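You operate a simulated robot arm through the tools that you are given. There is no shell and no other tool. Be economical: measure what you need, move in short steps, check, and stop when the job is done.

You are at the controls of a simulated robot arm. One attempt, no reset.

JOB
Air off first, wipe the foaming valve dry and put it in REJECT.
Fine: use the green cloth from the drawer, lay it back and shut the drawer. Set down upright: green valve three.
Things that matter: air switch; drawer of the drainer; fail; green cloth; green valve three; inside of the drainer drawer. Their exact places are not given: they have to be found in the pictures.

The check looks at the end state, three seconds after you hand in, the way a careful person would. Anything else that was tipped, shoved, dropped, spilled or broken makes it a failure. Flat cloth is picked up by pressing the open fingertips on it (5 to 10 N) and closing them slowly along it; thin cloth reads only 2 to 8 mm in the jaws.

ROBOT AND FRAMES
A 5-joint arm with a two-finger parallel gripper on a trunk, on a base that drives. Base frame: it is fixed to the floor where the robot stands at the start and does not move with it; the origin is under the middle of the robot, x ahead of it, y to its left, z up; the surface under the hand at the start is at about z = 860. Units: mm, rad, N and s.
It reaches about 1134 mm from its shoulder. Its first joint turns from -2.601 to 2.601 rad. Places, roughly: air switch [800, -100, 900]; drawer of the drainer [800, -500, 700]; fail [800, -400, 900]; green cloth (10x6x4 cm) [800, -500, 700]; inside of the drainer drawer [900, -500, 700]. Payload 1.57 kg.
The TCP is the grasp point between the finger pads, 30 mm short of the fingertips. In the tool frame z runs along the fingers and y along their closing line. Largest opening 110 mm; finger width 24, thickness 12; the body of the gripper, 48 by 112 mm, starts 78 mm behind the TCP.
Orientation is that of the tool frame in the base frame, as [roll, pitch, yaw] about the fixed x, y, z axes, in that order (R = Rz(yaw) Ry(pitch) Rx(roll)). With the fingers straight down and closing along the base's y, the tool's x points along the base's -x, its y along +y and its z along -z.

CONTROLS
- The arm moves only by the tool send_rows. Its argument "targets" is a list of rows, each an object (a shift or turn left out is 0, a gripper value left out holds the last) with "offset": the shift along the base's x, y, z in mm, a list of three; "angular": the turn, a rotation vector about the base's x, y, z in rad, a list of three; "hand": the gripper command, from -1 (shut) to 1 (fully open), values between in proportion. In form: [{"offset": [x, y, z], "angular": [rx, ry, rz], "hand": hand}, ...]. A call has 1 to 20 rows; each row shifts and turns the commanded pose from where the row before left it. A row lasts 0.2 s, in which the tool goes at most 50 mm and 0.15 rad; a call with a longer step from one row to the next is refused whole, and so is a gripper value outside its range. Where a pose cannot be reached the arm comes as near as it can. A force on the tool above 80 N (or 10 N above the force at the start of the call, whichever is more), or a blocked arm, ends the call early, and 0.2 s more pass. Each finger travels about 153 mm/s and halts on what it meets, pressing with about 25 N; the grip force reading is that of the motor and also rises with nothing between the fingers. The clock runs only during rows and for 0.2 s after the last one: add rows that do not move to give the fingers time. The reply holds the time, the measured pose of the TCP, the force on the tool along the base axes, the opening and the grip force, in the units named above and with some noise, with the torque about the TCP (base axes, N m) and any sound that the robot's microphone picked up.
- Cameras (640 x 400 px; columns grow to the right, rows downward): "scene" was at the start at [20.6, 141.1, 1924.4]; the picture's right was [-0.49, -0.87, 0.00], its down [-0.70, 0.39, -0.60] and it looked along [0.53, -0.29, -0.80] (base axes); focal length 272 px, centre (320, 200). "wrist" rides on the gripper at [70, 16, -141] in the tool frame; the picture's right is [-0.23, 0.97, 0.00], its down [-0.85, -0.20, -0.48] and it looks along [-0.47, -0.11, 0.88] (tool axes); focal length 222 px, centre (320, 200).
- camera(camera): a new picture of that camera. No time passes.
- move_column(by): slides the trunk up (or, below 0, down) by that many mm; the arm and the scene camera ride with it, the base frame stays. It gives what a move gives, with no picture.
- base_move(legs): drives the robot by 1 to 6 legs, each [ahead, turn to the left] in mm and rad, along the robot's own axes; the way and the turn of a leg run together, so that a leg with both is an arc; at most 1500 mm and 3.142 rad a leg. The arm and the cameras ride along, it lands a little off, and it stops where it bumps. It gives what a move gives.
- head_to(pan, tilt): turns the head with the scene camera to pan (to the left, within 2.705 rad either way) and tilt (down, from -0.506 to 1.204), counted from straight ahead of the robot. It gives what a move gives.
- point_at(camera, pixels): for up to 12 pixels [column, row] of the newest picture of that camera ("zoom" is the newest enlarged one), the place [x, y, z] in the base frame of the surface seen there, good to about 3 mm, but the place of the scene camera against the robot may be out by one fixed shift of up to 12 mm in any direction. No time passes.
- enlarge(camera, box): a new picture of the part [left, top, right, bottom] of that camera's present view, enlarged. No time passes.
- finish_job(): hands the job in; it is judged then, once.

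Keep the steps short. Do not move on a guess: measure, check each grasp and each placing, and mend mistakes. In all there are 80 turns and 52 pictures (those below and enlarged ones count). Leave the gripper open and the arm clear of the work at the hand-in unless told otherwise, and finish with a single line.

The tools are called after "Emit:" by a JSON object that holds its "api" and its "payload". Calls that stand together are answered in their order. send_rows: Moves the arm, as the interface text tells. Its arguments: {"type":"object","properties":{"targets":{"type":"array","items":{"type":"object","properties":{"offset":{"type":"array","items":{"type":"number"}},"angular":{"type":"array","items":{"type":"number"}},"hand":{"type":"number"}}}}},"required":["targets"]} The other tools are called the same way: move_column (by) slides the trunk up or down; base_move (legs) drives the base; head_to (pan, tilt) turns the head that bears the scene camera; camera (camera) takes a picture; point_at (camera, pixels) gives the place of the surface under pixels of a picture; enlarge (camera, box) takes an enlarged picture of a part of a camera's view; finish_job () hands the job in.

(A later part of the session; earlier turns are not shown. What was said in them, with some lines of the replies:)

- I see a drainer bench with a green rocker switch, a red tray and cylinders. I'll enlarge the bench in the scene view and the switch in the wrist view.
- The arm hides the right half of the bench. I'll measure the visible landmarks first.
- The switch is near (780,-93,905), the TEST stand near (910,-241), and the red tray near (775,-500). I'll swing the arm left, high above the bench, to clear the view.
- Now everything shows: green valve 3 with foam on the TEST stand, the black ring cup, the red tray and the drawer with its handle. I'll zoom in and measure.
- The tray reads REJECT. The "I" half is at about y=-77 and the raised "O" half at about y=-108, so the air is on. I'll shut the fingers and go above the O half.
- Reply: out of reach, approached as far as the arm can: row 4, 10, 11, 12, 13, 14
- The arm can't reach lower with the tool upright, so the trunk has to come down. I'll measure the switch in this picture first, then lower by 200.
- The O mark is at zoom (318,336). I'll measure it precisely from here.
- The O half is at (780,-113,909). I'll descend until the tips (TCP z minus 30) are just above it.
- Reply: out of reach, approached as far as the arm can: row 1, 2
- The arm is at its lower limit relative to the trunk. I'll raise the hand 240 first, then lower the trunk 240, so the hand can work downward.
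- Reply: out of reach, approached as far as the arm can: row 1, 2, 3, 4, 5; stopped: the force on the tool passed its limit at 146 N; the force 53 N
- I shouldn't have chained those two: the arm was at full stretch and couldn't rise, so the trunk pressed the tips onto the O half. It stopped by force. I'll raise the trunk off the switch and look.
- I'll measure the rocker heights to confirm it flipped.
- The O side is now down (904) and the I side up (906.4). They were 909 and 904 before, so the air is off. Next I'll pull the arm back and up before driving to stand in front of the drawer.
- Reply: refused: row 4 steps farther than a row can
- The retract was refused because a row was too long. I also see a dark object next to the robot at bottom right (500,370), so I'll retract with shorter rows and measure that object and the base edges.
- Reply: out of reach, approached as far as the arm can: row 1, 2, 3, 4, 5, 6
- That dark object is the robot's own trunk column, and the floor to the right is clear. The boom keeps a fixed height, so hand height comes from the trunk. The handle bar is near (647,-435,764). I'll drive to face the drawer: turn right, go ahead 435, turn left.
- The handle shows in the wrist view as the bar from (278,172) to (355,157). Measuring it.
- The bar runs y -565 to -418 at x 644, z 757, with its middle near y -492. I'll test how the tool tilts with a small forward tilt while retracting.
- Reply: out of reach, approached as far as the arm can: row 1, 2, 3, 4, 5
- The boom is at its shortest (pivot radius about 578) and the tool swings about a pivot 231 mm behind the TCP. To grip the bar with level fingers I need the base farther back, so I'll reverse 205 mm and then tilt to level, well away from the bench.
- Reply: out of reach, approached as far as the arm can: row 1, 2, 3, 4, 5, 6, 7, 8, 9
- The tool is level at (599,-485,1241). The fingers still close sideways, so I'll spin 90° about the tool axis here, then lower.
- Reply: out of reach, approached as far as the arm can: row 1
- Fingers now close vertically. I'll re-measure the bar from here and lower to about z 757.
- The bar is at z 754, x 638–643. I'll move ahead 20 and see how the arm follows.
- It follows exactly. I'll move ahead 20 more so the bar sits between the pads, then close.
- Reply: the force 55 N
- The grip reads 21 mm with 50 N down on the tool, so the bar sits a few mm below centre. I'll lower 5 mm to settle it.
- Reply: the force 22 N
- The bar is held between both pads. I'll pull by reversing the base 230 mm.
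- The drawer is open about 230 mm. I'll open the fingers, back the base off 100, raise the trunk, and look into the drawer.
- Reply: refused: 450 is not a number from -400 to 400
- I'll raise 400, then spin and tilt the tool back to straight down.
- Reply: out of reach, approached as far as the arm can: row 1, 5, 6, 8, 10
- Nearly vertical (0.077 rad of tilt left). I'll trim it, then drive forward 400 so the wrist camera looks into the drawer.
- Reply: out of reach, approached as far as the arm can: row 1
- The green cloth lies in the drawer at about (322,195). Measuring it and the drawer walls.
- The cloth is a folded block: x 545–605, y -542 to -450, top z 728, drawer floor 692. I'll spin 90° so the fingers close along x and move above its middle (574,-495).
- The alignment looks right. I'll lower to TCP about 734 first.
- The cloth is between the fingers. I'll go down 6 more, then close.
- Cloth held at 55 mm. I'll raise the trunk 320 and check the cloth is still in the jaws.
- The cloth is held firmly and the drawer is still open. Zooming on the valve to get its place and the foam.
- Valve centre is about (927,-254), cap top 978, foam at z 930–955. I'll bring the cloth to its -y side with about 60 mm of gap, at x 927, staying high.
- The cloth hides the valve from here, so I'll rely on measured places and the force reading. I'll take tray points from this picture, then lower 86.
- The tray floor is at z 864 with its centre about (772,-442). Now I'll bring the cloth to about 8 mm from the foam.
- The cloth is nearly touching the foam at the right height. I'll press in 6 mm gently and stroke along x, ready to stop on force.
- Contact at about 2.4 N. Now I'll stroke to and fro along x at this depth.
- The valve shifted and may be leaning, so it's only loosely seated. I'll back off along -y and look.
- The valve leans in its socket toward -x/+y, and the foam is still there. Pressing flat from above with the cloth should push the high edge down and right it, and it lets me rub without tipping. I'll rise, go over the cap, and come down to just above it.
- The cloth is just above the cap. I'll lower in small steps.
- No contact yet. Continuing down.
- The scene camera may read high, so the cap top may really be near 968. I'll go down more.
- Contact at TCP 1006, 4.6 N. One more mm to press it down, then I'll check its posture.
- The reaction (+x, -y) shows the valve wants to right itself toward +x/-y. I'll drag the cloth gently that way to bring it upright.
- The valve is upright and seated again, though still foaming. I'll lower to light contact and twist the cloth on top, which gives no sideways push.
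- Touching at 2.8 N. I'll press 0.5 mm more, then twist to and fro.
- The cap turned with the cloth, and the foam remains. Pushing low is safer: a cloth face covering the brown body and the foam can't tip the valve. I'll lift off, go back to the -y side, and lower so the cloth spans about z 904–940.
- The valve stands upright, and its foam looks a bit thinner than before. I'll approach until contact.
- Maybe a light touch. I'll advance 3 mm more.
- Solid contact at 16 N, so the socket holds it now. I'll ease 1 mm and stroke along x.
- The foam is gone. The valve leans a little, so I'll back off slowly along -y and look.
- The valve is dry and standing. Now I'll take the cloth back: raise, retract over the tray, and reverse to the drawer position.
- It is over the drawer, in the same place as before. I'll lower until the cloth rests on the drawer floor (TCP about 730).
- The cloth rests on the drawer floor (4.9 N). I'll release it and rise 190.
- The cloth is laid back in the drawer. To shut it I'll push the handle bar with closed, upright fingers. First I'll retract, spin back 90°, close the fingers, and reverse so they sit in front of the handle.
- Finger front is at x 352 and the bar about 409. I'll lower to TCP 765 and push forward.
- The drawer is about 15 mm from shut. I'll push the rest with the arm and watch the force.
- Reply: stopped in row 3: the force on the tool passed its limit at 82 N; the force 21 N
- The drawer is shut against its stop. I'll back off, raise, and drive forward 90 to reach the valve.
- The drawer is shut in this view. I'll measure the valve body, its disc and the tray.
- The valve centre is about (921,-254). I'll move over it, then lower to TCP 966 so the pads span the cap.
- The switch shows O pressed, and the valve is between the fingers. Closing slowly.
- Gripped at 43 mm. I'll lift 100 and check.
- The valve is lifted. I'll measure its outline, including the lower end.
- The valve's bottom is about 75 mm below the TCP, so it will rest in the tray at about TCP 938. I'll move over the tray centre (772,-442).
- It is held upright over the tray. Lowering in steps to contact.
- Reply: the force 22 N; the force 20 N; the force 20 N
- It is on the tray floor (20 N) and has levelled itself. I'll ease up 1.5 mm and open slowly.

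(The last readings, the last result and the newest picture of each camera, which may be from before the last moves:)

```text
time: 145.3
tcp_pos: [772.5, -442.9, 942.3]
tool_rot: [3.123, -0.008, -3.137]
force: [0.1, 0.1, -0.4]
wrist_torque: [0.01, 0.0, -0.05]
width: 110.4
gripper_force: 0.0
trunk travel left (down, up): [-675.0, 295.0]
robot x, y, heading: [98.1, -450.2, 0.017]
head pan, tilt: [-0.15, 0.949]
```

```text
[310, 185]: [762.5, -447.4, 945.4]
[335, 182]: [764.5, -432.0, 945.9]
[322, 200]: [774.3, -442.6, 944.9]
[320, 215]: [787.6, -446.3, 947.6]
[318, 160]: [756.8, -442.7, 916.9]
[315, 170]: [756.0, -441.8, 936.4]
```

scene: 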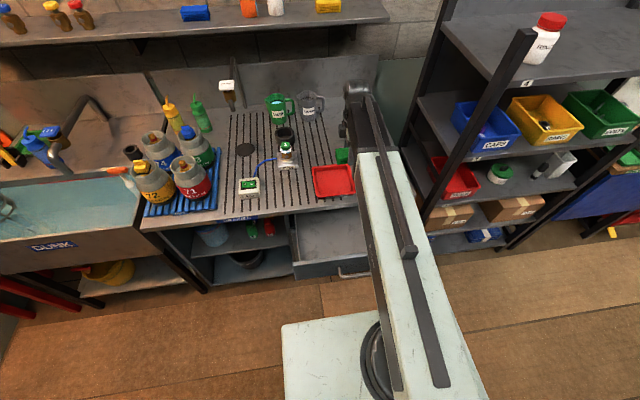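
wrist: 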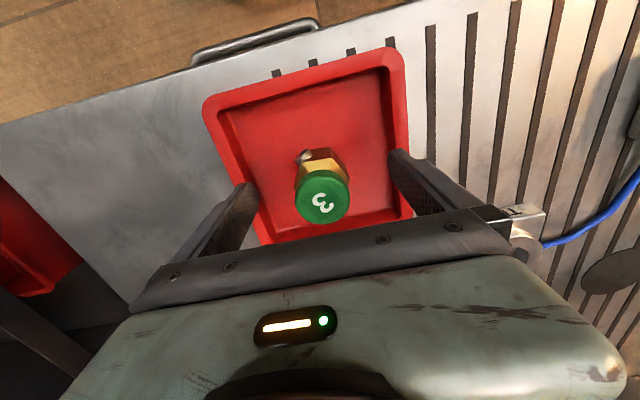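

Valve 3 stands upright in REJECT, its cap level at about 946. I'll rise straight up, back the base off, and take a last look.

Emit:
{"api": "move_column", "payload": {"by": 130}}

Emit:
{"api": "base_move", "payload": {"legs": [[-230, 0]]}}

Emit:
{"api": "camera", "payload": {"camera": "wrist"}}

Emit:
{"api": "camera", "payload": {"camera": "scene"}}

```text
time: 146.8
tcp_pos: [773.2, -441.9, 1071.0]
tool_rot: [3.122, -0.009, -3.137]
force: [-0.4, 0.4, 0.0]
wrist_torque: [0.01, -0.03, -0.01]
width: 110.0
gripper_force: 0.2
trunk travel left (down, up): [-805.0, 165.0]
robot x, y, heading: [92.6, -446.7, 0.024]
head pan, tilt: [-0.15, 0.949]
```

```text
time: 148.6
tcp_pos: [540.6, -448.8, 1071.3]
tool_rot: [3.123, -0.008, -3.14]
force: [0.8, -0.2, 0.5]
wrist_torque: [0.01, -0.02, 0.01]
width: 109.6
gripper_force: 0.1
trunk travel left (down, up): [-805.0, 165.0]
robot x, y, heading: [-135.5, -454.7, 0.016]
head pan, tilt: [-0.15, 0.949]
```

```text
1 pictures are left
```

wrist: 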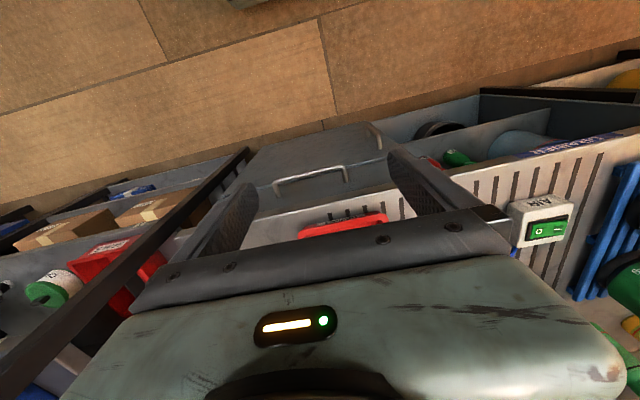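

```text
0 pictures are left
```

scene: 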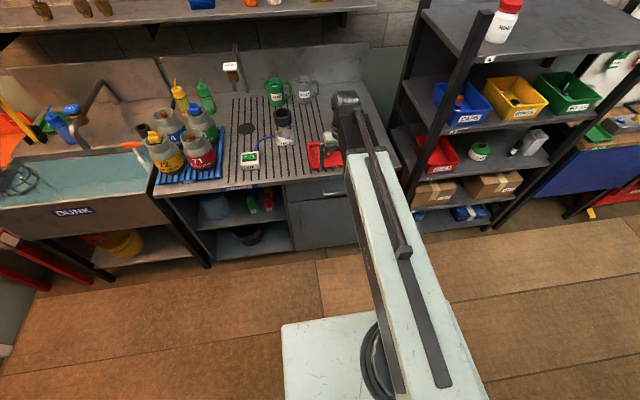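

The drawer looks flush. I'll confirm from the handle position in the last wrist picture (closed read x about 642–645).

Emit:
{"api": "point_at", "payload": {"camera": "wrist", "pixels": [[300, 176], [312, 173], [330, 169], [312, 190], [250, 215], [345, 167]]}}

```text
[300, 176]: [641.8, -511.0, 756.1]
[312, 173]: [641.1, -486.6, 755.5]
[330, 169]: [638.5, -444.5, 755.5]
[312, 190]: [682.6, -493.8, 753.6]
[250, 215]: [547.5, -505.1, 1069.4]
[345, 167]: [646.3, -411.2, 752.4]
```

The drawer face reads x 682 and the bar 641, the same as when it was shut at the start. Everything is in place, so I'm handing in.

Emit:
{"api": "finish_job", "payload": {}}

```text
The job is handed in.
```

The air is off, valve 3 is wiped dry and upright in REJECT, and the green cloth is back in the shut drawer; the valve was knocked askew in its test socket while being wiped, but nothing fell over.
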